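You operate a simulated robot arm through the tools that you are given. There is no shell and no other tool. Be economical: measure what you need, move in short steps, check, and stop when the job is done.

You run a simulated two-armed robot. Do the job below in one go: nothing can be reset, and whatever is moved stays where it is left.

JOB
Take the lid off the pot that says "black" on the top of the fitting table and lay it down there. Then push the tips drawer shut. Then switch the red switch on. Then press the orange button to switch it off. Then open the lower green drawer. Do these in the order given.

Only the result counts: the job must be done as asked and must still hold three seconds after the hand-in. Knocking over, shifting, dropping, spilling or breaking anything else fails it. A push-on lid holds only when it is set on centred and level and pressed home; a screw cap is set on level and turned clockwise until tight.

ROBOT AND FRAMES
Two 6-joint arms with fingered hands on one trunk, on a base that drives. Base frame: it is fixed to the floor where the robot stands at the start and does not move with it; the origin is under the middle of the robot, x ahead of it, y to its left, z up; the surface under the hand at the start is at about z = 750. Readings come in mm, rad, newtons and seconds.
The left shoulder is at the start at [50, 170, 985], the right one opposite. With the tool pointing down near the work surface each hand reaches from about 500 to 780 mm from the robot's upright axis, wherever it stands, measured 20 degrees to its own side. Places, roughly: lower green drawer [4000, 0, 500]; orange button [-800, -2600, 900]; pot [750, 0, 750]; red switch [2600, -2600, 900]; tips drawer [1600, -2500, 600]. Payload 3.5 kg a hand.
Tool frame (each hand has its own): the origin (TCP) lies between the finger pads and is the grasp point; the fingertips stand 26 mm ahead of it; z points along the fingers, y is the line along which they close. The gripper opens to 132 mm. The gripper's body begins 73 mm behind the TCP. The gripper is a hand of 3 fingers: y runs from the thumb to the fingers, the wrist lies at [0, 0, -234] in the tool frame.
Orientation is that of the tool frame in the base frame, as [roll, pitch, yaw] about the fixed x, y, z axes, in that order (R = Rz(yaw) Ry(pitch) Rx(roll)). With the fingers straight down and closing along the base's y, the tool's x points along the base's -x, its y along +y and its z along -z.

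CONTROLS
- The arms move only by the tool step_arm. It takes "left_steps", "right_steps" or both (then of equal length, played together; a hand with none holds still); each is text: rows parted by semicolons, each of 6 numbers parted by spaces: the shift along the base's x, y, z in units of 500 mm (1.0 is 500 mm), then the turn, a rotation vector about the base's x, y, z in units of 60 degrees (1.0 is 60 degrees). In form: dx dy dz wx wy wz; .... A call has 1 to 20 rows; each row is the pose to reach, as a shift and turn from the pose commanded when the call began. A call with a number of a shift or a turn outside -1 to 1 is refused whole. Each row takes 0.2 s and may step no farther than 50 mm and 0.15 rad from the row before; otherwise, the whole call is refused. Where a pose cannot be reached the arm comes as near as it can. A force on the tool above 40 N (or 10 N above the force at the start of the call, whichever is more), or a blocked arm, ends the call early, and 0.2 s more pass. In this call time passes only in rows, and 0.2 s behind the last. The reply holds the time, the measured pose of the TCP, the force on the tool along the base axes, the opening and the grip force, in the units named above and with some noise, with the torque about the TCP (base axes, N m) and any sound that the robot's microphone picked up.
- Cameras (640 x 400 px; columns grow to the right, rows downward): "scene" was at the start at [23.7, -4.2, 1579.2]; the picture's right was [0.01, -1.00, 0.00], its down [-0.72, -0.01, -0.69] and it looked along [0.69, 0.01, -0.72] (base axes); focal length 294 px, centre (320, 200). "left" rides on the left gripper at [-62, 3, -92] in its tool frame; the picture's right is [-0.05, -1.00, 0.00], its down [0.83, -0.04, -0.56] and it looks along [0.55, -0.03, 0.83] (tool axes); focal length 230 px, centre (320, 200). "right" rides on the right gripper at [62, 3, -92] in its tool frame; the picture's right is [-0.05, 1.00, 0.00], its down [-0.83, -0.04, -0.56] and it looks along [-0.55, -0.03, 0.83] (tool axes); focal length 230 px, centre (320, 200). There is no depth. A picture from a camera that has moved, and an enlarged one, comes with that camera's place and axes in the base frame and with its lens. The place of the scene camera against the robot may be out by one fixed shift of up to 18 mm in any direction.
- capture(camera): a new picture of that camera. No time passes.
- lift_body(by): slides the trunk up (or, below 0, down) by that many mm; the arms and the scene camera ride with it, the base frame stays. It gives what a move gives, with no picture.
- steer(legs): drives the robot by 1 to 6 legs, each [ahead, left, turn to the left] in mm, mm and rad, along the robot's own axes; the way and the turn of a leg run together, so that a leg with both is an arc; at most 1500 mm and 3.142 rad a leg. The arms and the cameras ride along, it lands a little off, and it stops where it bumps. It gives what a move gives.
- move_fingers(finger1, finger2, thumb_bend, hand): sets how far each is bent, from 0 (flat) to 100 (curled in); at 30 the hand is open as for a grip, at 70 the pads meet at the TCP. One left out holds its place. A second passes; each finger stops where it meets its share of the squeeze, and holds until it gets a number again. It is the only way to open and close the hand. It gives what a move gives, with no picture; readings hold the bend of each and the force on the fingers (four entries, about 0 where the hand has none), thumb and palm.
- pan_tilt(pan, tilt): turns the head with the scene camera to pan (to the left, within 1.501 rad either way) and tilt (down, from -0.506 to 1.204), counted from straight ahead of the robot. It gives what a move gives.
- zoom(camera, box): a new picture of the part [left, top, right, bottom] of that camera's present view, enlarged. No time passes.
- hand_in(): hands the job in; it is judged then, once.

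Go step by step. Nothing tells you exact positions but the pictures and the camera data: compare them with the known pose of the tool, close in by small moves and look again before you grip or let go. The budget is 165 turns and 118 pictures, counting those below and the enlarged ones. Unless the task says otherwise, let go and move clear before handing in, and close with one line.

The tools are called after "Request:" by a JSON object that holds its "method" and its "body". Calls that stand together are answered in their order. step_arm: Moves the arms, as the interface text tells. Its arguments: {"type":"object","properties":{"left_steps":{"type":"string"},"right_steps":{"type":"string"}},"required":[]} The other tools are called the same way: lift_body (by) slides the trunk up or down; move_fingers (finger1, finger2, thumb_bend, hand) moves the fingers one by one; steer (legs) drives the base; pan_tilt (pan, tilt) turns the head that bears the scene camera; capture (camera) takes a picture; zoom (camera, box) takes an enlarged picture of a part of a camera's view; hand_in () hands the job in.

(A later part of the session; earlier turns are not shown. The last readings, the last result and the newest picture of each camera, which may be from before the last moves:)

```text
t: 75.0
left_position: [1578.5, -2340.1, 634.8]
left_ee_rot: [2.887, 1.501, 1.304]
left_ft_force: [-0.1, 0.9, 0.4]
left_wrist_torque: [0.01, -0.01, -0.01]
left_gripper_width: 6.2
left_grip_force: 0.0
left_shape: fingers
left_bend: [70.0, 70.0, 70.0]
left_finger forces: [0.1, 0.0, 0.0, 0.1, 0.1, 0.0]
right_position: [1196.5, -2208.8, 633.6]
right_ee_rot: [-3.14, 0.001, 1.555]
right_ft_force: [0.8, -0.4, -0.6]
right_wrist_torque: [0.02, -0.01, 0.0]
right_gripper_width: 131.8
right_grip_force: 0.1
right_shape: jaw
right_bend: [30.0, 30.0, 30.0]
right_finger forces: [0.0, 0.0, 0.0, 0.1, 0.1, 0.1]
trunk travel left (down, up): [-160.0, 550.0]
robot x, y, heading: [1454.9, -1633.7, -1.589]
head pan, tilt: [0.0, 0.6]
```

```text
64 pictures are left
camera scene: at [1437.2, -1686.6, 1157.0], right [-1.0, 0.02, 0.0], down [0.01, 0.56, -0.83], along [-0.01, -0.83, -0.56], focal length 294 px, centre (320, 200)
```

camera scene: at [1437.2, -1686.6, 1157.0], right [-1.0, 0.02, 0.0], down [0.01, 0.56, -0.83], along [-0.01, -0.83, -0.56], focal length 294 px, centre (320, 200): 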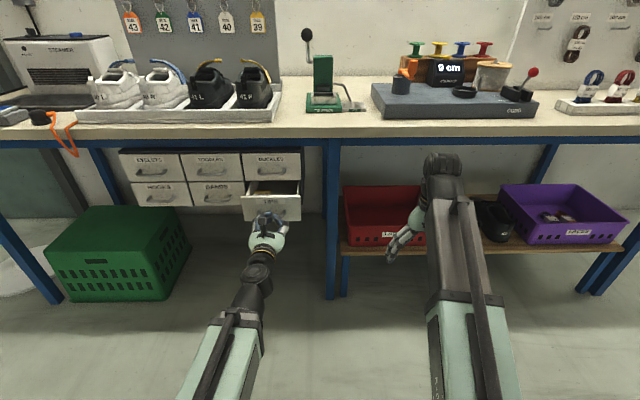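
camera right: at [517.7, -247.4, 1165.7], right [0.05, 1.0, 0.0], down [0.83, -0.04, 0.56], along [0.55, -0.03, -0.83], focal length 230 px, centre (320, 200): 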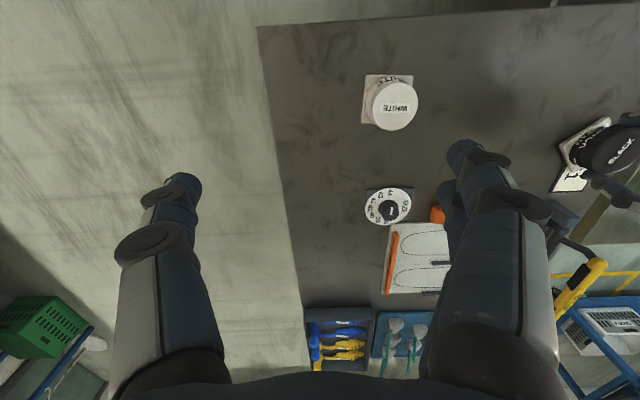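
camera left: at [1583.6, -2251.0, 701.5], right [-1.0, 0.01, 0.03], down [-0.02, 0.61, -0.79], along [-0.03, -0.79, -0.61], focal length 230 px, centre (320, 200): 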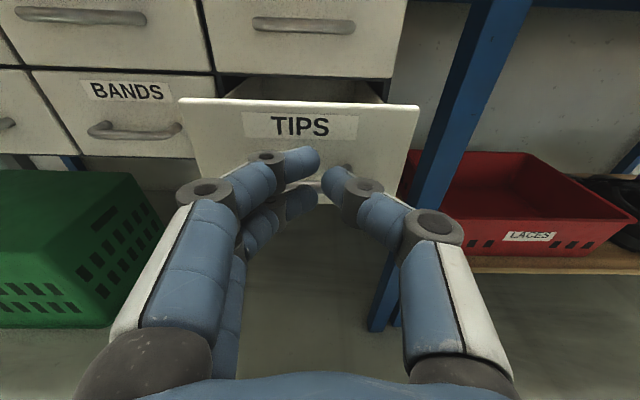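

Lined up. I push forward along -y.

Request:
{"method": "step_arm", "body": {"left_steps": "0 -0.06 0 0 0 0;0 -0.12 0 0 0 0;0 -0.16 0 0 0 0;0 -0.2 0 0 0 0;0 -0.24 0 0 0 0;0 -0.27 0 0 0 0;0 -0.3 0 0 0 0;0 -0.32 0 0 0 0"}}

Request:
{"method": "capture", "body": {"camera": "left"}}

```text
t: 76.8
left_position: [1580.8, -2494.6, 634.7]
left_ee_rot: [2.9, 1.501, 1.319]
left_ft_force: [0.2, 18.6, 1.0]
left_wrist_torque: [-0.22, 0.04, -0.08]
left_gripper_width: 4.9
left_grip_force: 9.9
left_shape: fingers
left_bend: [71.0, 70.0, 70.0]
left_finger forces: [8.5, 0.2, 0.1, 0.0, 10.4, 0.0]
right_position: [1196.1, -2208.6, 635.6]
right_ee_rot: [3.141, 0.003, 1.554]
right_ft_force: [0.5, 0.6, 0.1]
right_wrist_torque: [-0.02, -0.02, 0.0]
right_gripper_width: 131.7
right_grip_force: 0.1
right_shape: jaw
right_bend: [30.0, 30.0, 30.0]
right_finger forces: [0.1, 0.0, 0.1, 0.0, 0.0, 0.0]
trunk travel left (down, up): [-160.0, 550.0]
robot x, y, heading: [1457.7, -1632.4, -1.587]
head pan, tilt: [0.0, 0.6]
stopped in row 8 (left hand): the force on the tool passed its limit at 48 N (the readings are from after the stop); the commanded pose is now the measured one
```

```text
63 pictures are left
camera left: at [1584.4, -2405.9, 701.4], right [-1.0, 0.01, 0.04], down [-0.02, 0.61, -0.79], along [-0.03, -0.79, -0.61], focal length 230 px, centre (320, 200)
```

left: 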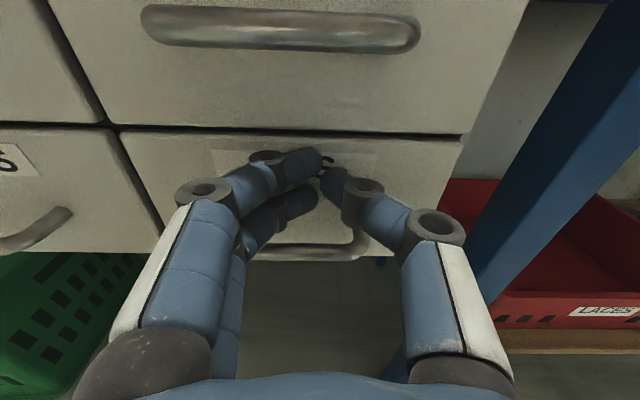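

The drawer is shut and flush. I draw the hand back and check it, then look towards the switches.

Request:
{"method": "step_arm", "body": {"left_steps": "0 0.05 0 0 0 0;0 0.13 0 0 0 0;0 0.21 0 0 0 0;0 0.29 0 0 0 0;0 0.37 0 0 0 0"}}

Request:
{"method": "capture", "body": {"camera": "left"}}

```text
t: 78.0
left_position: [1579.0, -2339.7, 632.5]
left_ee_rot: [2.902, 1.497, 1.321]
left_ft_force: [0.5, 0.3, -0.7]
left_wrist_torque: [-0.02, -0.02, 0.02]
left_gripper_width: 5.5
left_grip_force: 0.1
left_shape: fingers
left_bend: [70.0, 70.0, 70.0]
left_finger forces: [0.0, 0.0, 0.0, 0.0, 0.1, 0.0]
left hand out of reach, approached as far as the arm can: row 5
right_position: [1195.8, -2207.6, 633.9]
right_ee_rot: [-3.141, -0.002, 1.556]
right_ft_force: [0.8, -0.2, 0.7]
right_wrist_torque: [-0.05, -0.01, -0.02]
right_gripper_width: 132.2
right_grip_force: 0.2
right_shape: jaw
right_bend: [30.0, 30.0, 30.0]
right_finger forces: [0.1, 0.0, 0.1, 0.0, 0.1, 0.0]
trunk travel left (down, up): [-160.0, 550.0]
robot x, y, heading: [1453.7, -1635.0, -1.585]
head pan, tilt: [0.0, 0.6]
```

```text
62 pictures are left
camera left: at [1583.1, -2250.5, 699.6], right [-1.0, 0.01, 0.03], down [-0.02, 0.61, -0.79], along [-0.03, -0.79, -0.61], focal length 230 px, centre (320, 200)
```

left: 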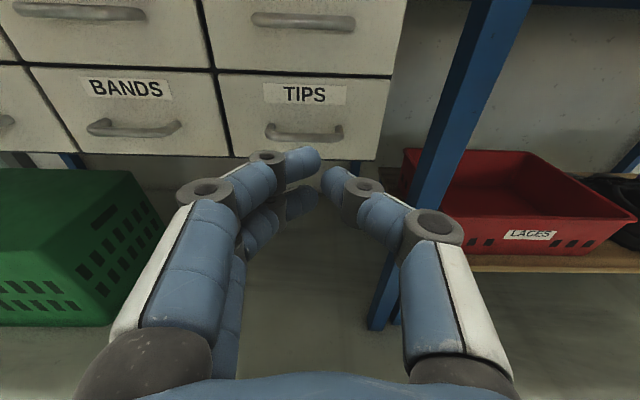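

The drawer stays shut. I back off, raise the trunk, drive left to the end with the red switch, and turn the hand down again.

Request:
{"method": "steer", "body": {"legs": [[-350, 0, 0], [0, 950, 0.015]]}}

Request:
{"method": "lift_body", "body": {"by": 500}}

Request:
{"method": "step_arm", "body": {"left_steps": "0 0.02 0 0.125 0 0;0 0.04 0 0.25 0 0;0 0.06 0 0.375 0 0;0 0.08 0 0.5 0 0;0 0.1 0 0.625 0 0;0 0.12 0 0.75 0 0"}}

Request:
{"method": "step_arm", "body": {"left_steps": "0 0 0 0.125 0 0;0 0 0 0.25 0 0;0 0 0 0.375 0 0;0 0 0 0.5 0 0;0 0 0 0.625 0 0;0 0 0 0.68 0 0"}}

Request:
{"method": "pan_tilt", "body": {"pan": 0.2, "tilt": 0.6}}

Request:
{"method": "capture", "body": {"camera": "scene"}}

```text
t: 84.9
left_position: [2552.5, -1992.9, 634.1]
left_ee_rot: [2.903, 1.498, 1.338]
left_ft_force: [0.3, 0.0, 0.0]
left_wrist_torque: [-0.01, 0.01, 0.0]
left_gripper_width: 5.5
left_grip_force: 0.1
left_shape: fingers
left_bend: [70.0, 70.0, 70.0]
left_finger forces: [0.0, 0.1, 0.1, 0.1, 0.0, 0.0]
right_position: [2168.0, -1868.3, 634.6]
right_ee_rot: [-3.141, 0.0, 1.574]
right_ft_force: [-0.8, 0.6, -0.6]
right_wrist_torque: [-0.01, 0.03, -0.01]
right_gripper_width: 131.9
right_grip_force: 0.1
right_shape: jaw
right_bend: [30.0, 30.0, 30.0]
right_finger forces: [0.0, 0.0, 0.0, 0.1, 0.1, 0.0]
trunk travel left (down, up): [-160.0, 550.0]
robot x, y, heading: [2416.9, -1288.1, -1.571]
head pan, tilt: [0.0, 0.6]
```

```text
refused: 500 is not a number from -400 to 400
```

```text
t: 86.3
left_position: [2553.7, -1932.1, 631.6]
left_ee_rot: [3.122, 0.712, 1.549]
left_ft_force: [0.5, 0.2, -0.3]
left_wrist_torque: [-0.03, -0.01, 0.01]
left_gripper_width: 5.9
left_grip_force: 0.1
left_shape: fingers
left_bend: [70.0, 70.0, 70.0]
left_finger forces: [0.0, 0.0, 0.0, 0.1, 0.0, 0.0]
left hand out of reach, approached as far as the arm can: row 1, 2
right_position: [2169.2, -1867.7, 634.4]
right_ee_rot: [-3.141, 0.0, 1.572]
right_ft_force: [-0.2, -1.1, -0.1]
right_wrist_torque: [-0.02, -0.01, -0.03]
right_gripper_width: 131.8
right_grip_force: 0.0
right_shape: jaw
right_bend: [30.0, 30.0, 30.0]
right_finger forces: [0.0, 0.0, 0.0, 0.0, 0.1, 0.0]
trunk travel left (down, up): [-160.0, 550.0]
robot x, y, heading: [2415.9, -1287.6, -1.568]
head pan, tilt: [0.0, 0.6]
```

```text
t: 87.7
left_position: [2553.0, -1931.2, 632.7]
left_ee_rot: [3.136, 0.0, 1.553]
left_ft_force: [-0.1, 0.2, -0.4]
left_wrist_torque: [0.04, -0.02, -0.01]
left_gripper_width: 5.9
left_grip_force: 0.1
left_shape: fingers
left_bend: [70.0, 70.0, 70.0]
left_finger forces: [0.0, 0.0, 0.1, 0.0, 0.1, 0.0]
right_position: [2168.3, -1867.1, 634.2]
right_ee_rot: [3.141, -0.001, 1.572]
right_ft_force: [0.4, 0.1, 0.8]
right_wrist_torque: [-0.01, 0.01, 0.02]
right_gripper_width: 132.0
right_grip_force: 0.0
right_shape: jaw
right_bend: [30.0, 30.0, 30.0]
right_finger forces: [0.0, 0.0, 0.0, 0.0, 0.1, 0.0]
trunk travel left (down, up): [-160.0, 550.0]
robot x, y, heading: [2417.1, -1286.2, -1.572]
head pan, tilt: [0.0, 0.6]
```

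```text
t: 88.4
left_position: [2552.8, -1932.7, 631.9]
left_ee_rot: [3.136, 0.001, 1.554]
left_ft_force: [0.9, 0.7, -0.6]
left_wrist_torque: [0.02, 0.01, 0.0]
left_gripper_width: 5.7
left_grip_force: 0.0
left_shape: fingers
left_bend: [70.0, 70.0, 70.0]
left_finger forces: [0.0, 0.1, 0.1, 0.0, 0.0, 0.1]
right_position: [2168.6, -1868.5, 634.3]
right_ee_rot: [3.141, 0.002, 1.571]
right_ft_force: [-0.6, 1.2, 0.4]
right_wrist_torque: [-0.02, -0.05, -0.01]
right_gripper_width: 132.0
right_grip_force: 0.0
right_shape: jaw
right_bend: [30.0, 30.0, 30.0]
right_finger forces: [0.0, 0.1, 0.0, 0.1, 0.0, 0.0]
trunk travel left (down, up): [-160.0, 550.0]
robot x, y, heading: [2415.0, -1288.2, -1.57]
head pan, tilt: [0.201, 0.6]
```

```text
61 pictures are left
camera scene: at [2417.6, -1339.4, 1157.0], right [-0.98, -0.2, 0.0], down [-0.11, 0.55, -0.83], along [0.16, -0.81, -0.56], focal length 294 px, centre (320, 200)
```

scene: 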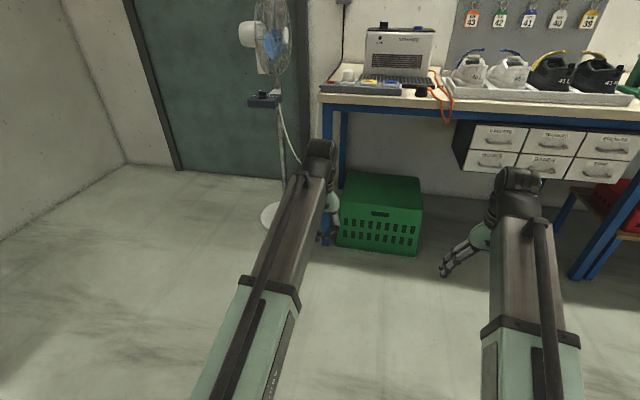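

Request:
{"method": "lift_body", "body": {"by": 400}}

Request:
{"method": "lift_body", "body": {"by": 60}}

Request:
{"method": "capture", "body": {"camera": "scene"}}

```text
t: 92.2
left_position: [2552.1, -1931.1, 1032.1]
left_ee_rot: [3.136, 0.003, 1.553]
left_ft_force: [0.5, -0.2, 0.2]
left_wrist_torque: [0.0, 0.03, -0.02]
left_gripper_width: 5.5
left_grip_force: 0.0
left_shape: fingers
left_bend: [70.0, 70.0, 70.0]
left_finger forces: [0.1, 0.0, 0.1, 0.0, 0.0, 0.0]
right_position: [2167.7, -1867.8, 1034.1]
right_ee_rot: [-3.141, 0.0, 1.573]
right_ft_force: [-0.3, -0.5, 0.3]
right_wrist_torque: [-0.01, 0.01, 0.01]
right_gripper_width: 131.9
right_grip_force: 0.1
right_shape: jaw
right_bend: [30.0, 30.0, 30.0]
right_finger forces: [0.0, 0.0, 0.0, 0.1, 0.1, 0.0]
trunk travel left (down, up): [-560.0, 150.0]
robot x, y, heading: [2415.9, -1286.2, -1.567]
head pan, tilt: [0.201, 0.6]
```

```text
t: 93.2
left_position: [2553.4, -1932.9, 1092.8]
left_ee_rot: [3.137, 0.001, 1.552]
left_ft_force: [0.1, -0.3, -0.3]
left_wrist_torque: [0.01, -0.03, -0.01]
left_gripper_width: 5.7
left_grip_force: 0.0
left_shape: fingers
left_bend: [70.0, 70.0, 70.0]
left_finger forces: [0.1, 0.0, 0.1, 0.0, 0.1, 0.0]
right_position: [2169.2, -1867.6, 1094.6]
right_ee_rot: [3.142, 0.001, 1.571]
right_ft_force: [0.5, -0.2, -0.8]
right_wrist_torque: [0.0, -0.02, 0.03]
right_gripper_width: 132.1
right_grip_force: 0.0
right_shape: jaw
right_bend: [30.0, 30.0, 30.0]
right_finger forces: [0.1, 0.1, 0.0, 0.0, 0.0, 0.0]
trunk travel left (down, up): [-620.0, 90.0]
robot x, y, heading: [2415.3, -1287.3, -1.57]
head pan, tilt: [0.201, 0.6]
```

```text
60 pictures are left
camera scene: at [2417.6, -1339.6, 1616.9], right [-0.98, -0.2, 0.0], down [-0.11, 0.55, -0.82], along [0.17, -0.81, -0.57], focal length 294 px, centre (320, 200)
```

scene: 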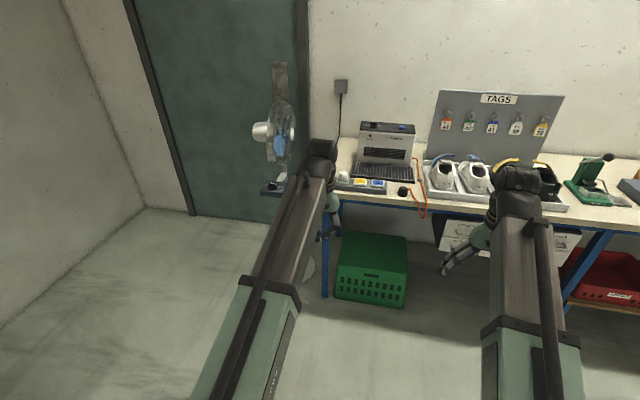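

Request:
{"method": "steer", "body": {"legs": [[480, 0, 0]]}}

Request:
{"method": "capture", "body": {"camera": "left"}}

Request:
{"method": "capture", "body": {"camera": "scene"}}

```text
t: 96.1
left_position: [2549.2, -2417.6, 1091.7]
left_ee_rot: [3.137, 0.001, 1.55]
left_ft_force: [0.0, 0.0, -1.3]
left_wrist_torque: [0.0, 0.03, 0.01]
left_gripper_width: 5.6
left_grip_force: 0.1
left_shape: fingers
left_bend: [70.0, 70.0, 70.0]
left_finger forces: [0.0, 0.1, 0.0, 0.0, 0.1, 0.0]
right_position: [2165.8, -2350.2, 1094.7]
right_ee_rot: [-3.14, 0.001, 1.568]
right_ft_force: [-0.1, 0.0, -0.8]
right_wrist_torque: [0.0, -0.01, 0.02]
right_gripper_width: 131.8
right_grip_force: 0.1
right_shape: jaw
right_bend: [30.0, 30.0, 30.0]
right_finger forces: [0.1, 0.0, 0.0, 0.0, 0.0, 0.0]
trunk travel left (down, up): [-620.0, 90.0]
robot x, y, heading: [2415.8, -1768.3, -1.575]
head pan, tilt: [0.201, 0.6]
```

```text
59 pictures are left
camera left: at [2551.6, -2477.1, 1183.4], right [-1.0, -0.03, -0.01], down [-0.03, 0.83, 0.55], along [-0.01, 0.55, -0.83], focal length 230 px, centre (320, 200)
```

left: 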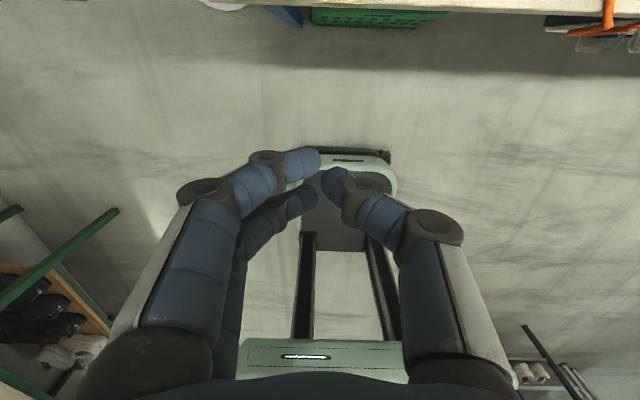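

```text
58 pictures are left
camera scene: at [2416.8, -1823.9, 1616.9], right [-0.98, -0.2, 0.0], down [-0.11, 0.55, -0.82], along [0.16, -0.81, -0.57], focal length 294 px, centre (320, 200)
```

scene: 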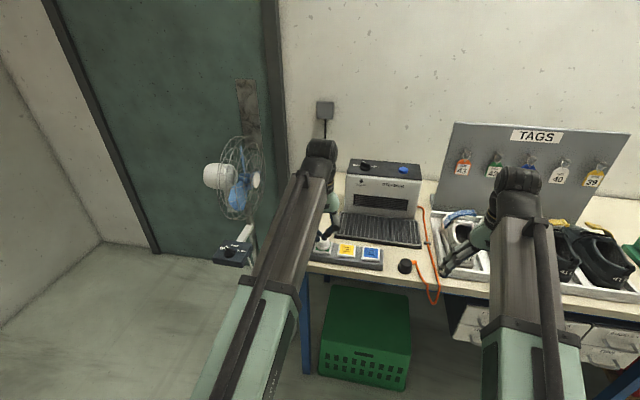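

Request:
{"method": "zoom", "body": {"camera": "scene", "box": [290, 210, 420, 290]}}

```text
4.92 times, centred on (355, 250) of scene
camera zoom: at [2416.8, -1823.9, 1616.9], right [-0.98, -0.2, 0.0], down [-0.11, 0.55, -0.82], along [0.16, -0.81, -0.57], focal length 1450 px, centre (148, -46)
```

zoom: 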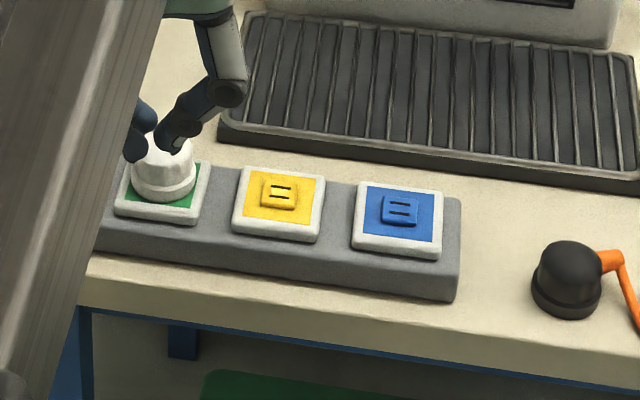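

The red switch sits at the left end of the socket strip, hidden by my arm. I yaw the left hand so its camera looks along the strip towards it.

Request:
{"method": "step_arm", "body": {"left_steps": "-0.02 0 0 0 0 -0.12;-0.04 0 0 0 0 -0.24;-0.06 -0.02 0 0 0 -0.36;-0.08 -0.04 0 0 0 -0.48;-0.1 -0.06 0 0 0 -0.6;-0.12 -0.09 0 0 0 -0.72;-0.14 -0.12 0 0 0 -0.84"}}

Request:
{"method": "step_arm", "body": {"left_steps": "0 -0.02 0 0 0 -0.12;0 -0.05 0 0 0 -0.24;0 -0.08 0 0 0 -0.36;0 -0.11 0 0 0 -0.48;0 -0.14 0 0 0 -0.6"}}

Request:
{"method": "capture", "body": {"camera": "left"}}

Request:
{"method": "capture", "body": {"camera": "scene"}}

```text
t: 97.7
left_position: [2479.9, -2475.7, 1092.3]
left_ee_rot: [3.137, 0.002, 0.666]
left_ft_force: [0.6, 0.1, -0.3]
left_wrist_torque: [-0.03, -0.05, -0.01]
left_gripper_width: 5.5
left_grip_force: 0.1
left_shape: fingers
left_bend: [70.0, 70.0, 70.0]
left_finger forces: [0.0, 0.0, 0.0, 0.1, 0.0, 0.0]
right_position: [2163.9, -2350.2, 1092.8]
right_ee_rot: [-3.141, 0.001, 1.568]
right_ft_force: [-0.1, -1.0, 0.4]
right_wrist_torque: [0.04, -0.01, 0.02]
right_gripper_width: 131.9
right_grip_force: 0.1
right_shape: jaw
right_bend: [30.0, 30.0, 30.0]
right_finger forces: [0.0, 0.0, 0.1, 0.0, 0.0, 0.0]
trunk travel left (down, up): [-620.0, 90.0]
robot x, y, heading: [2414.7, -1769.8, -1.574]
head pan, tilt: [0.201, 0.6]
```

```text
t: 98.9
left_position: [2488.3, -2489.3, 1077.7]
left_ee_rot: [3.133, 0.004, 0.038]
left_ft_force: [-0.3, -0.2, -0.6]
left_wrist_torque: [0.02, 0.0, -0.02]
left_gripper_width: 5.6
left_grip_force: 0.1
left_shape: fingers
left_bend: [70.0, 70.0, 70.0]
left_finger forces: [0.0, 0.0, 0.0, 0.1, 0.0, 0.0]
left hand out of reach, approached as far as the arm can: row 2, 3, 4, 5
right_position: [2165.1, -2350.2, 1094.0]
right_ee_rot: [-3.141, -0.001, 1.567]
right_ft_force: [-0.4, 1.4, -0.5]
right_wrist_torque: [0.04, -0.02, 0.02]
right_gripper_width: 131.9
right_grip_force: 0.1
right_shape: jaw
right_bend: [30.0, 30.0, 30.0]
right_finger forces: [0.1, 0.0, 0.0, 0.0, 0.0, 0.0]
trunk travel left (down, up): [-620.0, 90.0]
robot x, y, heading: [2416.8, -1768.9, -1.574]
head pan, tilt: [0.201, 0.6]
```

```text
56 pictures are left
camera left: at [2427.8, -2493.4, 1168.8], right [-0.09, 1.0, -0.01], down [0.83, 0.08, 0.55], along [0.55, 0.04, -0.83], focal length 230 px, centre (320, 200)
```

left: 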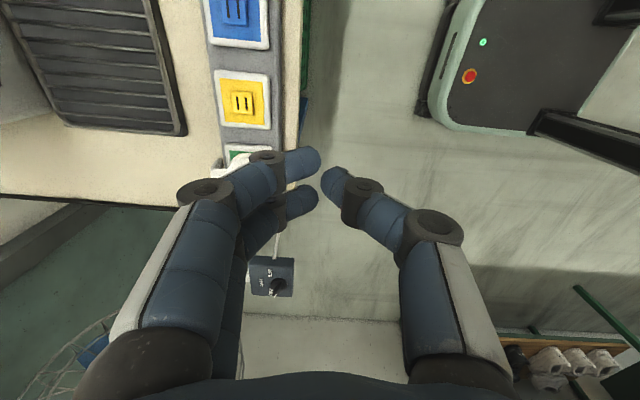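

```text
55 pictures are left
camera scene: at [2416.8, -1822.9, 1617.0], right [-0.98, -0.2, 0.0], down [-0.11, 0.55, -0.83], along [0.16, -0.81, -0.56], focal length 294 px, centre (320, 200)
```

scene: 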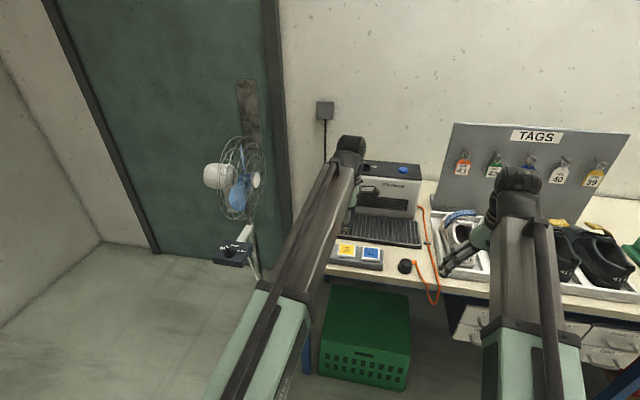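

The red switch is hidden behind the fingers. I drive 130 mm closer so the hand can pass over it, then look again.

Request:
{"method": "steer", "body": {"legs": [[120, 0, 0]]}}

Request:
{"method": "step_arm", "body": {"left_steps": "0.06 0.04 0.02 0 0 0;0.12 0.07 0.03 0 0 0;0.18 0.07 0.03 0 0 0;0.24 0.07 0.03 0 0 0"}}

Request:
{"method": "capture", "body": {"camera": "left"}}

```text
t: 100.1
left_position: [2487.8, -2612.0, 1075.0]
left_ee_rot: [3.135, 0.0, 0.043]
left_ft_force: [-0.1, 0.1, -0.3]
left_wrist_torque: [0.06, 0.02, 0.0]
left_gripper_width: 5.5
left_grip_force: 0.2
left_shape: fingers
left_bend: [70.0, 70.0, 70.0]
left_finger forces: [0.0, 0.1, 0.0, 0.1, 0.0, 0.0]
right_position: [2164.8, -2473.7, 1093.5]
right_ee_rot: [-3.141, -0.002, 1.566]
right_ft_force: [0.4, 0.4, -0.3]
right_wrist_torque: [0.03, -0.02, 0.0]
right_gripper_width: 131.8
right_grip_force: 0.1
right_shape: jaw
right_bend: [30.0, 30.0, 30.0]
right_finger forces: [0.0, 0.0, 0.0, 0.0, 0.0, 0.0]
trunk travel left (down, up): [-620.0, 90.0]
robot x, y, heading: [2412.3, -1893.3, -1.576]
head pan, tilt: [0.201, 0.6]
```

```text
t: 101.1
left_position: [2607.1, -2575.7, 1093.6]
left_ee_rot: [3.135, 0.003, 0.043]
left_ft_force: [-0.3, 0.4, -0.2]
left_wrist_torque: [0.04, 0.01, -0.01]
left_gripper_width: 5.6
left_grip_force: 0.0
left_shape: fingers
left_bend: [70.0, 70.0, 70.0]
left_finger forces: [0.0, 0.0, 0.0, 0.0, 0.0, 0.0]
right_position: [2165.4, -2470.5, 1093.9]
right_ee_rot: [-3.141, -0.001, 1.567]
right_ft_force: [-0.5, 0.0, -0.8]
right_wrist_torque: [0.02, -0.02, 0.01]
right_gripper_width: 131.9
right_grip_force: 0.0
right_shape: jaw
right_bend: [30.0, 30.0, 30.0]
right_finger forces: [0.1, 0.0, 0.1, 0.1, 0.0, 0.0]
trunk travel left (down, up): [-620.0, 90.0]
robot x, y, heading: [2413.9, -1895.3, -1.571]
head pan, tilt: [0.201, 0.6]
```

```text
54 pictures are left
camera left: at [2548.0, -2579.8, 1183.9], right [-0.09, 1.0, -0.01], down [0.83, 0.08, 0.55], along [0.55, 0.05, -0.83], focal length 230 px, centre (320, 200)
```

left: 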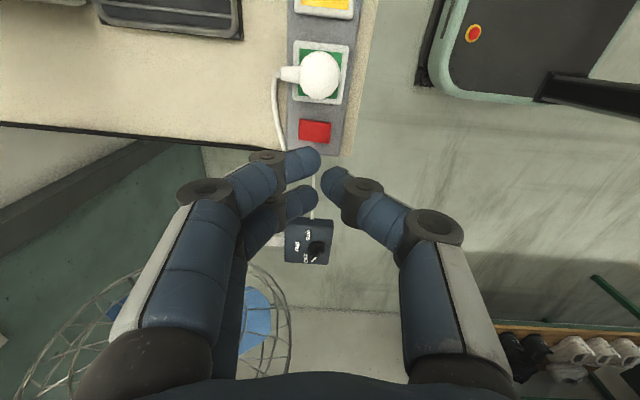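

Request:
{"method": "zoom", "body": {"camera": "left", "box": [270, 90, 370, 160]}}

```text
5.71 times, centred on (320, 125) of left
camera zoom: at [2548.0, -2579.8, 1183.9], right [-0.09, 1.0, -0.01], down [0.83, 0.08, 0.55], along [0.55, 0.05, -0.83], focal length 1315 px, centre (320, 629)
```

zoom: 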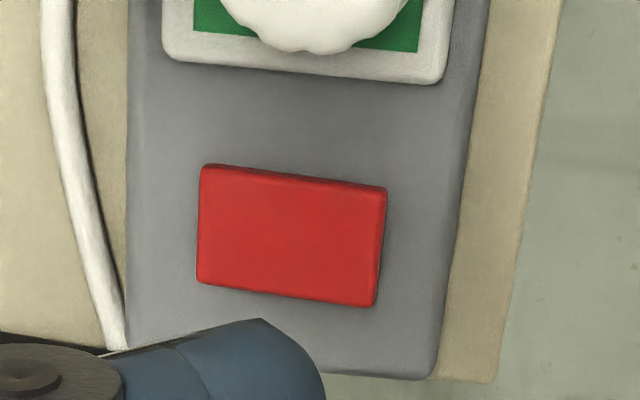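

The red rocker is about 41 by 25 mm, centred near [2636, -2578]. I curl two fingers away to press with the thumb alone.

Request:
{"method": "move_fingers", "body": {"hand": "left", "finger1": 100, "finger2": 100, "thumb_bend": 55}}

Request:
{"method": "capture", "body": {"camera": "left"}}

```text
t: 102.1
left_position: [2607.8, -2575.6, 1090.9]
left_ee_rot: [3.135, 0.001, 0.041]
left_ft_force: [-1.1, 0.3, -0.8]
left_wrist_torque: [-0.01, -0.02, -0.01]
left_gripper_width: 41.5
left_grip_force: 0.1
left_shape: fingers
left_bend: [100.0, 100.0, 55.0]
left_finger forces: [0.0, 0.1, 0.1, 0.0, 0.0, 0.0]
right_position: [2165.4, -2471.1, 1094.9]
right_ee_rot: [-3.141, 0.001, 1.567]
right_ft_force: [0.3, 0.2, -0.5]
right_wrist_torque: [-0.03, 0.01, -0.01]
right_gripper_width: 132.2
right_grip_force: 0.1
right_shape: jaw
right_bend: [30.0, 30.0, 30.0]
right_finger forces: [0.0, 0.0, 0.1, 0.0, 0.0, 0.1]
trunk travel left (down, up): [-620.0, 90.0]
robot x, y, heading: [2412.2, -1890.6, -1.576]
head pan, tilt: [0.201, 0.6]
```

```text
52 pictures are left
camera left: at [2547.4, -2579.9, 1183.8], right [-0.09, 1.0, -0.01], down [0.83, 0.08, 0.55], along [0.55, 0.05, -0.83], focal length 230 px, centre (320, 200)
```

left: 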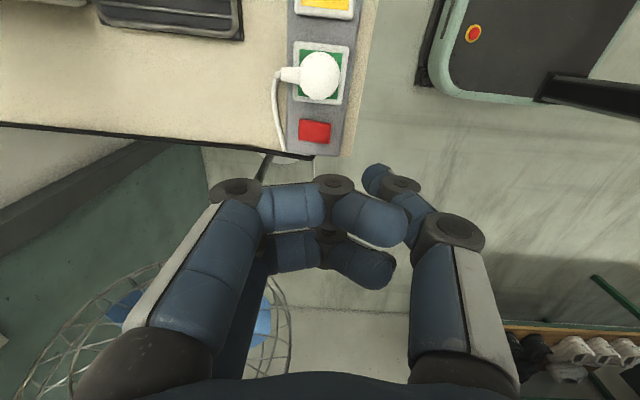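

Now the rocker is in plain view. I lower part way, keeping it in sight, to see which side stands up.

Request:
{"method": "step_arm", "body": {"left_steps": "-0.03 -0.02 -0.07 0 0 0;-0.06 -0.037 -0.14 0 0 0;-0.06 -0.037 -0.19 0 0 0"}}

Request:
{"method": "capture", "body": {"camera": "left"}}

Request:
{"method": "zoom", "body": {"camera": "left", "box": [270, 130, 400, 220]}}

```text
t: 102.9
left_position: [2579.4, -2594.2, 996.8]
left_ee_rot: [3.134, 0.002, 0.041]
left_ft_force: [0.5, -0.6, 0.2]
left_wrist_torque: [-0.03, 0.03, 0.0]
left_gripper_width: 41.8
left_grip_force: 0.0
left_shape: fingers
left_bend: [100.0, 100.0, 55.0]
left_finger forces: [0.1, 0.1, 0.1, 0.0, 0.0, 0.0]
right_position: [2164.7, -2472.0, 1093.5]
right_ee_rot: [-3.141, -0.001, 1.564]
right_ft_force: [-0.1, 0.8, -0.7]
right_wrist_torque: [0.01, 0.0, 0.0]
right_gripper_width: 131.8
right_grip_force: 0.1
right_shape: jaw
right_bend: [30.0, 30.0, 30.0]
right_finger forces: [0.0, 0.0, 0.0, 0.0, 0.0, 0.0]
trunk travel left (down, up): [-620.0, 90.0]
robot x, y, heading: [2414.9, -1891.8, -1.576]
head pan, tilt: [0.201, 0.6]
```

```text
51 pictures are left
camera left: at [2518.2, -2598.4, 1087.9], right [-0.09, 1.0, -0.01], down [0.83, 0.08, 0.55], along [0.55, 0.05, -0.83], focal length 230 px, centre (320, 200)
```

left: 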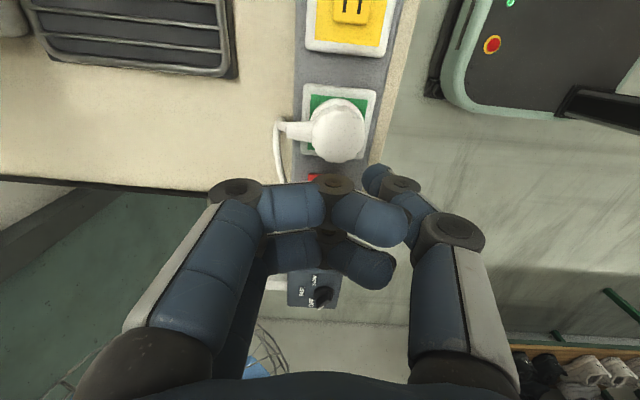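

```text
4.44 times, centred on (335, 175) of left
camera zoom: at [2518.2, -2598.4, 1087.9], right [-0.09, 1.0, -0.01], down [0.83, 0.08, 0.55], along [0.55, 0.05, -0.83], focal length 1022 px, centre (253, 311)
```

zoom: 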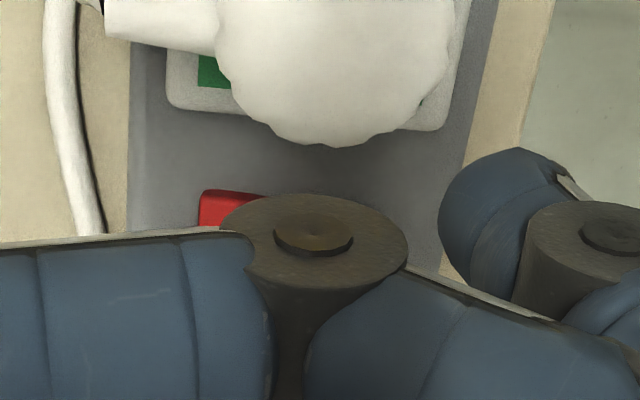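

Request:
{"method": "step_arm", "body": {"left_steps": "0.06 0 0 0 0 0;0.127 0 0 0 0 0;0.127 0 -0.07 0 0 0"}}

Request:
{"method": "capture", "body": {"camera": "left"}}

```text
t: 103.7
left_position: [2641.9, -2593.7, 962.3]
left_ee_rot: [3.134, 0.001, 0.041]
left_ft_force: [-0.4, 0.2, 0.5]
left_wrist_torque: [-0.01, 0.01, -0.02]
left_gripper_width: 41.8
left_grip_force: 0.0
left_shape: fingers
left_bend: [100.0, 100.0, 55.0]
left_finger forces: [0.0, 0.0, 0.0, 0.0, 0.0, 0.0]
right_position: [2164.6, -2471.3, 1095.4]
right_ee_rot: [3.142, 0.001, 1.567]
right_ft_force: [0.0, 0.7, -0.6]
right_wrist_torque: [0.01, 0.02, 0.02]
right_gripper_width: 132.0
right_grip_force: 0.0
right_shape: jaw
right_bend: [30.0, 30.0, 30.0]
right_finger forces: [0.1, 0.0, 0.1, 0.0, 0.0, 0.1]
trunk travel left (down, up): [-620.0, 90.0]
robot x, y, heading: [2416.1, -1891.8, -1.571]
head pan, tilt: [0.201, 0.6]
```

```text
49 pictures are left
camera left: at [2581.8, -2598.4, 1053.7], right [-0.09, 1.0, -0.01], down [0.83, 0.08, 0.55], along [0.55, 0.05, -0.83], focal length 230 px, centre (320, 200)
```

left: 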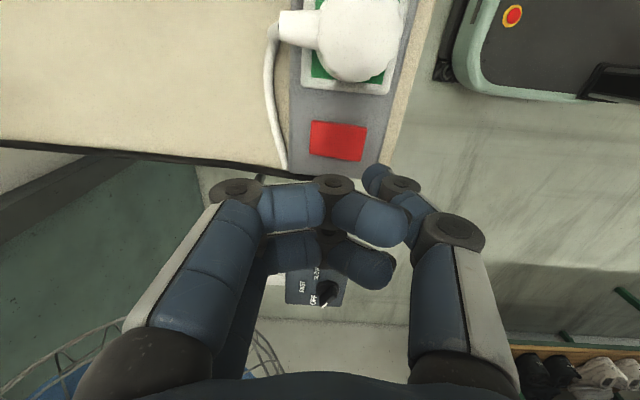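

Request:
{"method": "zoom", "body": {"camera": "left", "box": [280, 100, 400, 190]}}

```text
4.44 times, centred on (340, 145) of left
camera zoom: at [2581.8, -2598.4, 1053.7], right [-0.09, 1.0, -0.01], down [0.83, 0.08, 0.55], along [0.55, 0.05, -0.83], focal length 1022 px, centre (231, 444)
```

zoom: 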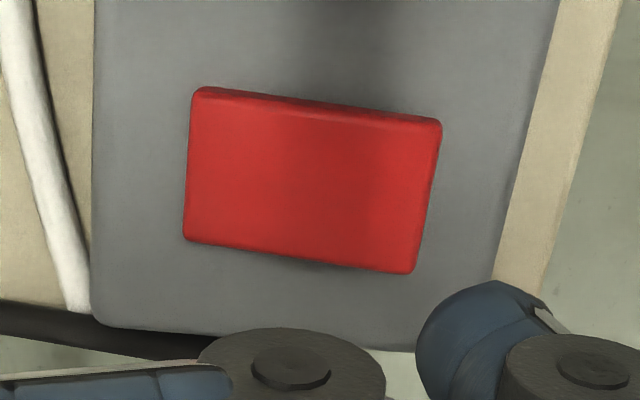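

The front (+y) side of the rocker seems to stand up. I lower the thumb onto it in small steps.

Request:
{"method": "step_arm", "body": {"left_steps": "0.003 0 -0.04 0 0 0;0.003 0 -0.08 0 0 0"}}

Request:
{"method": "step_arm", "body": {"left_steps": "0 0 -0.01 0 0 0;0 0 -0.02 0 0 0;0 0 -0.03 0 0 0"}}

Request:
{"method": "capture", "body": {"camera": "left"}}

```text
t: 104.3
left_position: [2643.4, -2593.1, 922.3]
left_ee_rot: [3.134, 0.003, 0.042]
left_ft_force: [0.5, 0.1, -0.6]
left_wrist_torque: [-0.01, 0.01, -0.01]
left_gripper_width: 41.5
left_grip_force: 0.1
left_shape: fingers
left_bend: [100.0, 100.0, 55.0]
left_finger forces: [0.1, 0.0, 0.0, 0.0, 0.0, 0.1]
right_position: [2164.2, -2471.7, 1094.8]
right_ee_rot: [3.141, 0.0, 1.568]
right_ft_force: [0.3, -0.7, -0.5]
right_wrist_torque: [0.0, 0.01, -0.02]
right_gripper_width: 132.0
right_grip_force: 0.2
right_shape: jaw
right_bend: [30.0, 30.0, 30.0]
right_finger forces: [0.1, 0.1, 0.1, 0.0, 0.1, 0.1]
trunk travel left (down, up): [-620.0, 90.0]
robot x, y, heading: [2419.0, -1889.6, -1.571]
head pan, tilt: [0.201, 0.6]
```

```text
t: 105.1
left_position: [2643.1, -2593.9, 907.4]
left_ee_rot: [3.135, 0.0, 0.041]
left_ft_force: [0.5, 0.4, 1.0]
left_wrist_torque: [0.01, -0.03, 0.0]
left_gripper_width: 42.1
left_grip_force: 0.1
left_shape: fingers
left_bend: [100.0, 100.0, 55.0]
left_finger forces: [0.0, 0.1, 0.0, 0.0, 0.0, 0.0]
right_position: [2165.6, -2471.5, 1093.8]
right_ee_rot: [3.141, 0.0, 1.568]
right_ft_force: [-0.3, -0.2, -0.5]
right_wrist_torque: [-0.01, 0.0, -0.03]
right_gripper_width: 131.9
right_grip_force: 0.0
right_shape: jaw
right_bend: [30.0, 30.0, 30.0]
right_finger forces: [0.1, 0.0, 0.0, 0.0, 0.1, 0.0]
trunk travel left (down, up): [-620.0, 90.0]
robot x, y, heading: [2413.7, -1894.4, -1.572]
head pan, tilt: [0.201, 0.6]
```

```text
47 pictures are left
camera left: at [2582.9, -2597.7, 998.7], right [-0.09, 1.0, -0.01], down [0.83, 0.08, 0.55], along [0.55, 0.05, -0.83], focal length 230 px, centre (320, 200)
```

left: 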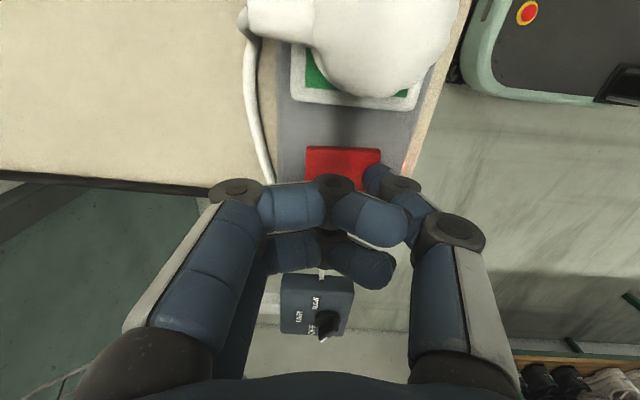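

Request:
{"method": "step_arm", "body": {"left_steps": "0 -0.008 -0.006 0 0 0;0 -0.008 -0.012 0 0 0;0 -0.008 -0.018 0 0 0;0 -0.008 -0.024 0 0 0"}}

```text
t: 106.1
left_position: [2642.9, -2597.6, 903.2]
left_ee_rot: [3.127, 0.0, 0.042]
left_ft_force: [-1.2, 4.0, 27.1]
left_wrist_torque: [1.06, 0.05, 0.04]
left_gripper_width: 41.7
left_grip_force: 13.4
left_shape: fingers
left_bend: [100.0, 100.0, 56.0]
left_finger forces: [0.0, 0.0, 0.1, 0.0, 27.7, 0.1]
right_position: [2164.3, -2470.7, 1095.5]
right_ee_rot: [3.141, 0.001, 1.568]
right_ft_force: [0.2, -0.3, 1.1]
right_wrist_torque: [0.0, -0.04, -0.03]
right_gripper_width: 132.1
right_grip_force: 0.0
right_shape: jaw
right_bend: [30.0, 30.0, 30.0]
right_finger forces: [0.1, 0.1, 0.0, 0.1, 0.1, 0.1]
trunk travel left (down, up): [-620.0, 90.0]
robot x, y, heading: [2418.7, -1891.3, -1.575]
head pan, tilt: [0.201, 0.6]
stopped in row 4 (left hand): the force on the tool passed its limit at 43 N (the readings are from after the stop); the commanded pose is now the measured one
```

Request:
{"method": "step_arm", "body": {"left_steps": "0 0 0.04 0 0 0;0 0 0.1 0 0 0"}}

Request:
{"method": "zoom", "body": {"camera": "left", "box": [280, 100, 400, 190]}}

```text
t: 106.7
left_position: [2643.6, -2597.6, 948.9]
left_ee_rot: [3.134, 0.002, 0.043]
left_ft_force: [-0.3, 0.2, 0.7]
left_wrist_torque: [0.01, -0.01, -0.02]
left_gripper_width: 41.7
left_grip_force: 0.0
left_shape: fingers
left_bend: [100.0, 100.0, 55.0]
left_finger forces: [0.0, 0.0, 0.1, 0.0, 0.0, 0.0]
right_position: [2164.9, -2471.1, 1095.0]
right_ee_rot: [-3.141, 0.001, 1.567]
right_ft_force: [0.8, -0.5, -0.8]
right_wrist_torque: [0.01, 0.01, 0.03]
right_gripper_width: 131.8
right_grip_force: 0.2
right_shape: jaw
right_bend: [30.0, 30.0, 30.0]
right_finger forces: [0.1, 0.0, 0.1, 0.0, 0.1, 0.1]
trunk travel left (down, up): [-620.0, 90.0]
robot x, y, heading: [2415.5, -1893.5, -1.576]
head pan, tilt: [0.201, 0.6]
```

```text
4.44 times, centred on (340, 145) of left
camera zoom: at [2583.7, -2601.6, 1040.9], right [-0.09, 1.0, -0.01], down [0.83, 0.08, 0.55], along [0.55, 0.04, -0.83], focal length 1022 px, centre (231, 444)
```

zoom: 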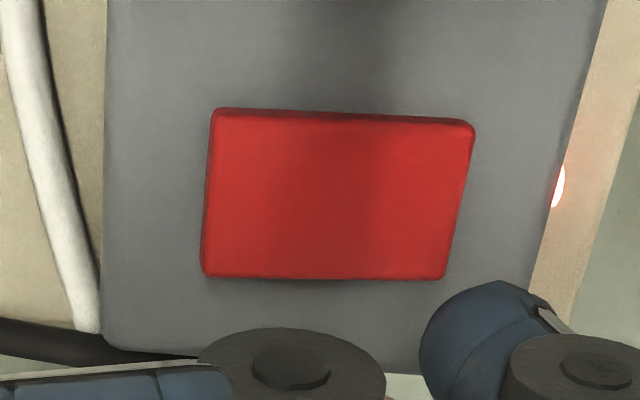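

The rocker has tipped and a lamp glows on the strip's front. I rise and confirm.

Request:
{"method": "step_arm", "body": {"left_steps": "0 0.02 0.08 0 0 0;-0.06 0.06 0.16 0 0 0;-0.1 0.14 0.24 0 0 0;-0.14 0.22 0.3 0 0 0"}}

Request:
{"method": "capture", "body": {"camera": "left"}}

Request:
{"method": "capture", "body": {"camera": "scene"}}

```text
refused: row 2 steps farther than a row can; nothing moved
```

```text
45 pictures are left
camera left: at [2583.7, -2601.6, 1040.9], right [-0.09, 1.0, -0.01], down [0.83, 0.08, 0.55], along [0.55, 0.04, -0.83], focal length 230 px, centre (320, 200)
```

left: 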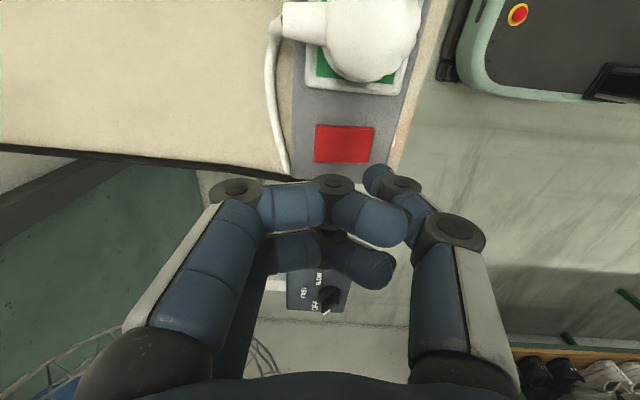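

```text
44 pictures are left
camera scene: at [2416.5, -1943.7, 1616.8], right [-0.98, -0.2, 0.0], down [-0.11, 0.55, -0.83], along [0.16, -0.81, -0.56], focal length 294 px, centre (320, 200)
```

scene: 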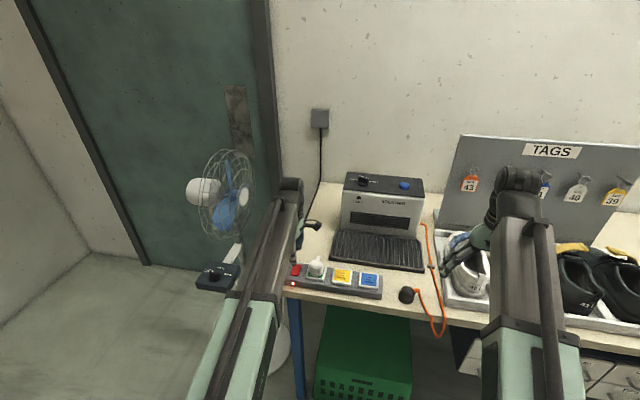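

The switch's lamp is lit: it is on. I rise clear, back off and drive along to the orange button.

Request:
{"method": "step_arm", "body": {"left_steps": "0 0.02 0.08 0 0 0;0 0.04 0.16 0 0 0;-0.03 0.09 0.23 0 0 0;-0.08 0.15 0.28 0 0 0;-0.12 0.22 0.31 0 0 0"}}

Request:
{"method": "steer", "body": {"legs": [[-600, 0, 0], [0, -1500, 0], [0, -1500, 0], [0, -400, 0]]}}

Request:
{"method": "pan_tilt", "body": {"pan": 0.1, "tilt": 0.6}}

Request:
{"method": "capture", "body": {"camera": "scene"}}

```text
t: 107.9
left_position: [2583.5, -2487.9, 1105.9]
left_ee_rot: [3.131, 0.002, 0.042]
left_ft_force: [-0.1, -0.1, 0.0]
left_wrist_torque: [-0.03, 0.05, -0.01]
left_gripper_width: 41.9
left_grip_force: 0.1
left_shape: fingers
left_bend: [100.0, 100.0, 55.0]
left_finger forces: [0.0, 0.0, 0.0, 0.0, 0.0, 0.1]
right_position: [2165.4, -2470.9, 1094.0]
right_ee_rot: [3.141, 0.001, 1.567]
right_ft_force: [0.1, -0.3, 0.3]
right_wrist_torque: [-0.02, -0.01, -0.02]
right_gripper_width: 131.7
right_grip_force: 0.1
right_shape: jaw
right_bend: [30.0, 30.0, 30.0]
right_finger forces: [0.0, 0.0, 0.0, 0.0, 0.0, 0.0]
trunk travel left (down, up): [-620.0, 90.0]
robot x, y, heading: [2416.9, -1890.9, -1.571]
head pan, tilt: [0.201, 0.6]
```

```text
t: 127.5
left_position: [-838.5, -1869.7, 1105.6]
left_ee_rot: [3.132, 0.0, 0.036]
left_ft_force: [0.6, 0.2, -0.7]
left_wrist_torque: [0.03, -0.02, 0.0]
left_gripper_width: 41.5
left_grip_force: 0.0
left_shape: fingers
left_bend: [100.0, 100.0, 55.0]
left_finger forces: [0.0, 0.0, 0.0, 0.0, 0.0, 0.0]
right_position: [-1257.4, -1850.7, 1095.4]
right_ee_rot: [-3.14, -0.001, 1.564]
right_ft_force: [-1.3, -0.7, -0.9]
right_wrist_torque: [-0.01, -0.03, -0.02]
right_gripper_width: 131.9
right_grip_force: 0.0
right_shape: jaw
right_bend: [30.0, 30.0, 30.0]
right_finger forces: [0.1, 0.1, 0.1, 0.1, 0.1, 0.0]
trunk travel left (down, up): [-620.0, 90.0]
robot x, y, heading: [-1004.2, -1273.2, -1.577]
head pan, tilt: [0.201, 0.6]
```

```text
t: 128.2
left_position: [-838.0, -1868.5, 1104.2]
left_ee_rot: [3.132, 0.001, 0.036]
left_ft_force: [0.7, -0.3, -0.5]
left_wrist_torque: [0.01, -0.02, -0.01]
left_gripper_width: 41.8
left_grip_force: 0.0
left_shape: fingers
left_bend: [100.0, 100.0, 55.0]
left_finger forces: [0.0, 0.0, 0.0, 0.1, 0.0, 0.0]
right_position: [-1256.8, -1849.9, 1095.5]
right_ee_rot: [-3.141, 0.001, 1.563]
right_ft_force: [0.2, -0.4, -0.2]
right_wrist_torque: [-0.02, -0.01, 0.0]
right_gripper_width: 131.7
right_grip_force: 0.1
right_shape: jaw
right_bend: [30.0, 30.0, 30.0]
right_finger forces: [0.0, 0.0, 0.1, 0.0, 0.0, 0.0]
trunk travel left (down, up): [-620.0, 90.0]
robot x, y, heading: [-1001.4, -1270.9, -1.577]
head pan, tilt: [0.099, 0.6]
```

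```text
43 pictures are left
camera scene: at [-1011.8, -1325.5, 1617.0], right [-1.0, -0.09, 0.0], down [-0.05, 0.56, -0.83], along [0.08, -0.82, -0.56], focal length 294 px, centre (320, 200)
```

scene: 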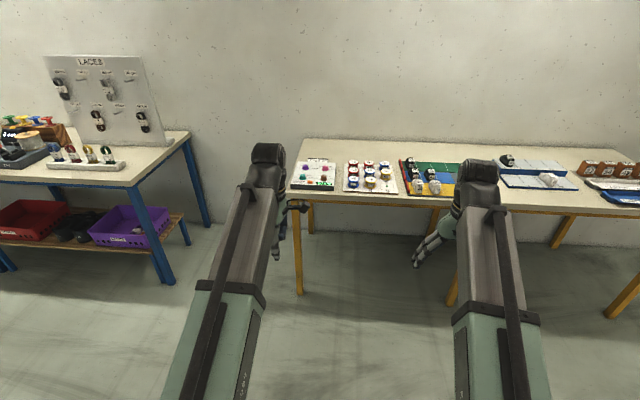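

Request:
{"method": "zoom", "body": {"camera": "scene", "box": [275, 140, 375, 215]}}

```text
5.33 times, centred on (325, 178) of scene
camera zoom: at [-1011.8, -1325.5, 1617.0], right [-1.0, -0.09, 0.0], down [-0.05, 0.56, -0.83], along [0.08, -0.82, -0.56], focal length 1570 px, centre (293, 320)
```

zoom: 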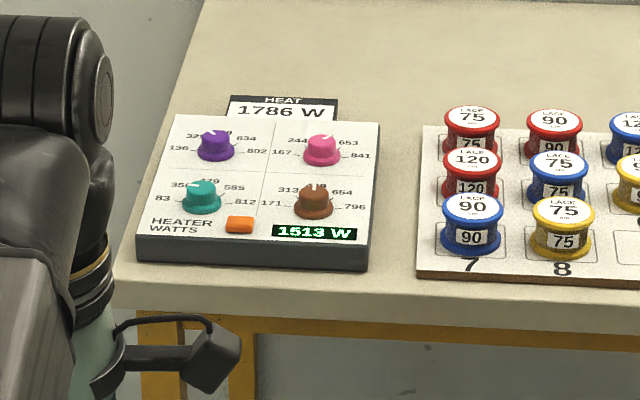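

The orange button is on the "heater watts" panel, near [-847, -2532], in front of the four knobs. I drive up and look with the hand's camera.

Request:
{"method": "steer", "body": {"legs": [[590, 0, 0]]}}

Request:
{"method": "step_arm", "body": {"left_steps": "-0.05 -0.06 0 0 0 0;-0.1 -0.12 0 0 0 0"}}

Request:
{"method": "capture", "body": {"camera": "left"}}

Request:
{"method": "capture", "body": {"camera": "scene"}}

```text
t: 131.6
left_position: [-845.4, -2468.3, 1104.4]
left_ee_rot: [3.132, 0.002, 0.032]
left_ft_force: [-0.5, -0.3, 0.6]
left_wrist_torque: [0.01, 0.01, -0.02]
left_gripper_width: 41.7
left_grip_force: 0.1
left_shape: fingers
left_bend: [100.0, 100.0, 55.0]
left_finger forces: [0.0, 0.0, 0.1, 0.0, 0.0, 0.1]
right_position: [-1265.6, -2447.5, 1094.2]
right_ee_rot: [-3.141, 0.0, 1.56]
right_ft_force: [-0.3, -0.8, -0.6]
right_wrist_torque: [0.03, 0.02, -0.02]
right_gripper_width: 132.1
right_grip_force: 0.1
right_shape: jaw
right_bend: [30.0, 30.0, 30.0]
right_finger forces: [0.0, 0.0, 0.0, 0.0, 0.0, 0.1]
trunk travel left (down, up): [-620.0, 90.0]
robot x, y, heading: [-1006.8, -1868.5, -1.583]
head pan, tilt: [0.099, 0.6]
```

```text
t: 132.2
left_position: [-894.8, -2529.5, 1106.3]
left_ee_rot: [3.131, 0.0, 0.034]
left_ft_force: [0.3, -0.5, 0.0]
left_wrist_torque: [0.01, 0.0, -0.02]
left_gripper_width: 42.1
left_grip_force: 0.0
left_shape: fingers
left_bend: [100.0, 100.0, 55.0]
left_finger forces: [0.0, 0.0, 0.1, 0.0, 0.1, 0.0]
right_position: [-1265.2, -2447.5, 1095.0]
right_ee_rot: [-3.141, 0.0, 1.559]
right_ft_force: [-0.7, -0.2, -0.3]
right_wrist_torque: [-0.02, -0.05, 0.0]
right_gripper_width: 131.9
right_grip_force: 0.1
right_shape: jaw
right_bend: [30.0, 30.0, 30.0]
right_finger forces: [0.1, 0.0, 0.0, 0.1, 0.1, 0.0]
trunk travel left (down, up): [-620.0, 90.0]
robot x, y, heading: [-1007.6, -1870.9, -1.582]
head pan, tilt: [0.099, 0.6]
```

```text
41 pictures are left
camera left: at [-955.0, -2531.5, 1197.2], right [-0.09, 1.0, -0.01], down [0.83, 0.08, 0.55], along [0.55, 0.04, -0.83], focal length 230 px, centre (320, 200)
```

left: 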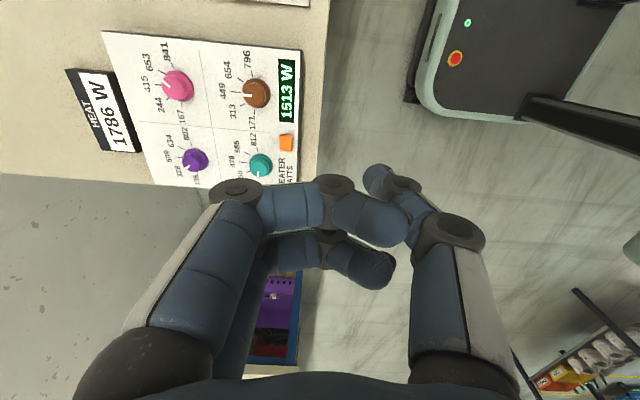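

```text
40 pictures are left
camera scene: at [-1017.9, -1922.9, 1617.0], right [-1.0, -0.09, 0.0], down [-0.05, 0.56, -0.83], along [0.07, -0.82, -0.56], focal length 294 px, centre (320, 200)
```

scene: 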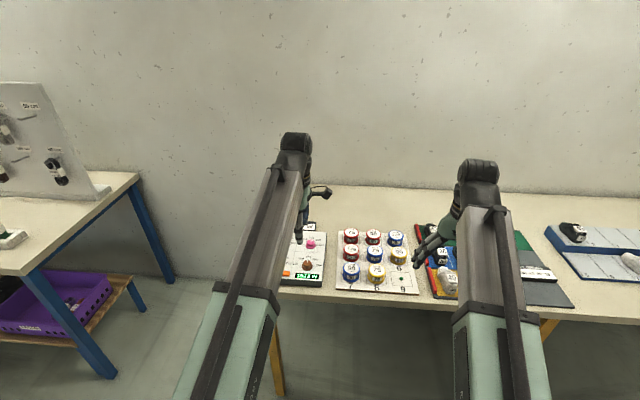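

Request:
{"method": "step_arm", "body": {"left_steps": "0 -0.05 -0.07 0 0 0;0.02 -0.1 -0.14 0 0 0;0.05 -0.12 -0.19 0 0 0;0.08 -0.135 -0.22 0 0 0"}}

Request:
{"method": "capture", "body": {"camera": "left"}}

```text
t: 133.2
left_position: [-855.4, -2596.4, 993.5]
left_ee_rot: [3.131, 0.001, 0.032]
left_ft_force: [0.1, -1.2, -0.3]
left_wrist_torque: [-0.01, -0.01, 0.03]
left_gripper_width: 41.6
left_grip_force: 0.1
left_shape: fingers
left_bend: [100.0, 100.0, 55.0]
left_finger forces: [0.0, 0.0, 0.0, 0.0, 0.0, 0.0]
right_position: [-1263.5, -2446.9, 1094.7]
right_ee_rot: [-3.141, -0.001, 1.559]
right_ft_force: [0.2, -0.8, 0.9]
right_wrist_torque: [0.02, -0.02, 0.0]
right_gripper_width: 131.7
right_grip_force: 0.1
right_shape: jaw
right_bend: [30.0, 30.0, 30.0]
right_finger forces: [0.1, 0.0, 0.0, 0.1, 0.0, 0.0]
trunk travel left (down, up): [-620.0, 90.0]
robot x, y, heading: [-1011.5, -1867.5, -1.585]
head pan, tilt: [0.099, 0.6]
```

```text
39 pictures are left
camera left: at [-915.2, -2599.5, 1085.8], right [-0.09, 1.0, -0.01], down [0.83, 0.08, 0.55], along [0.55, 0.04, -0.83], focal length 230 px, centre (320, 200)
```

left: 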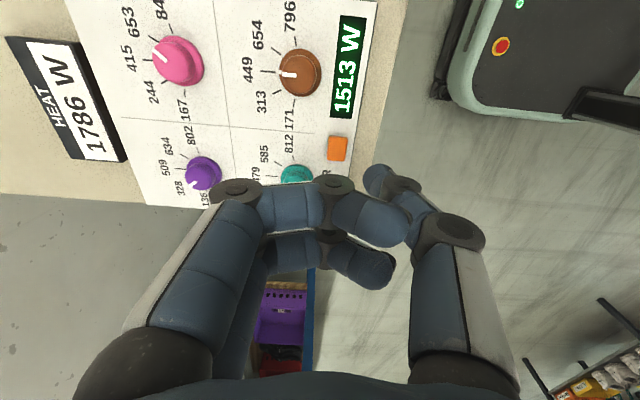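

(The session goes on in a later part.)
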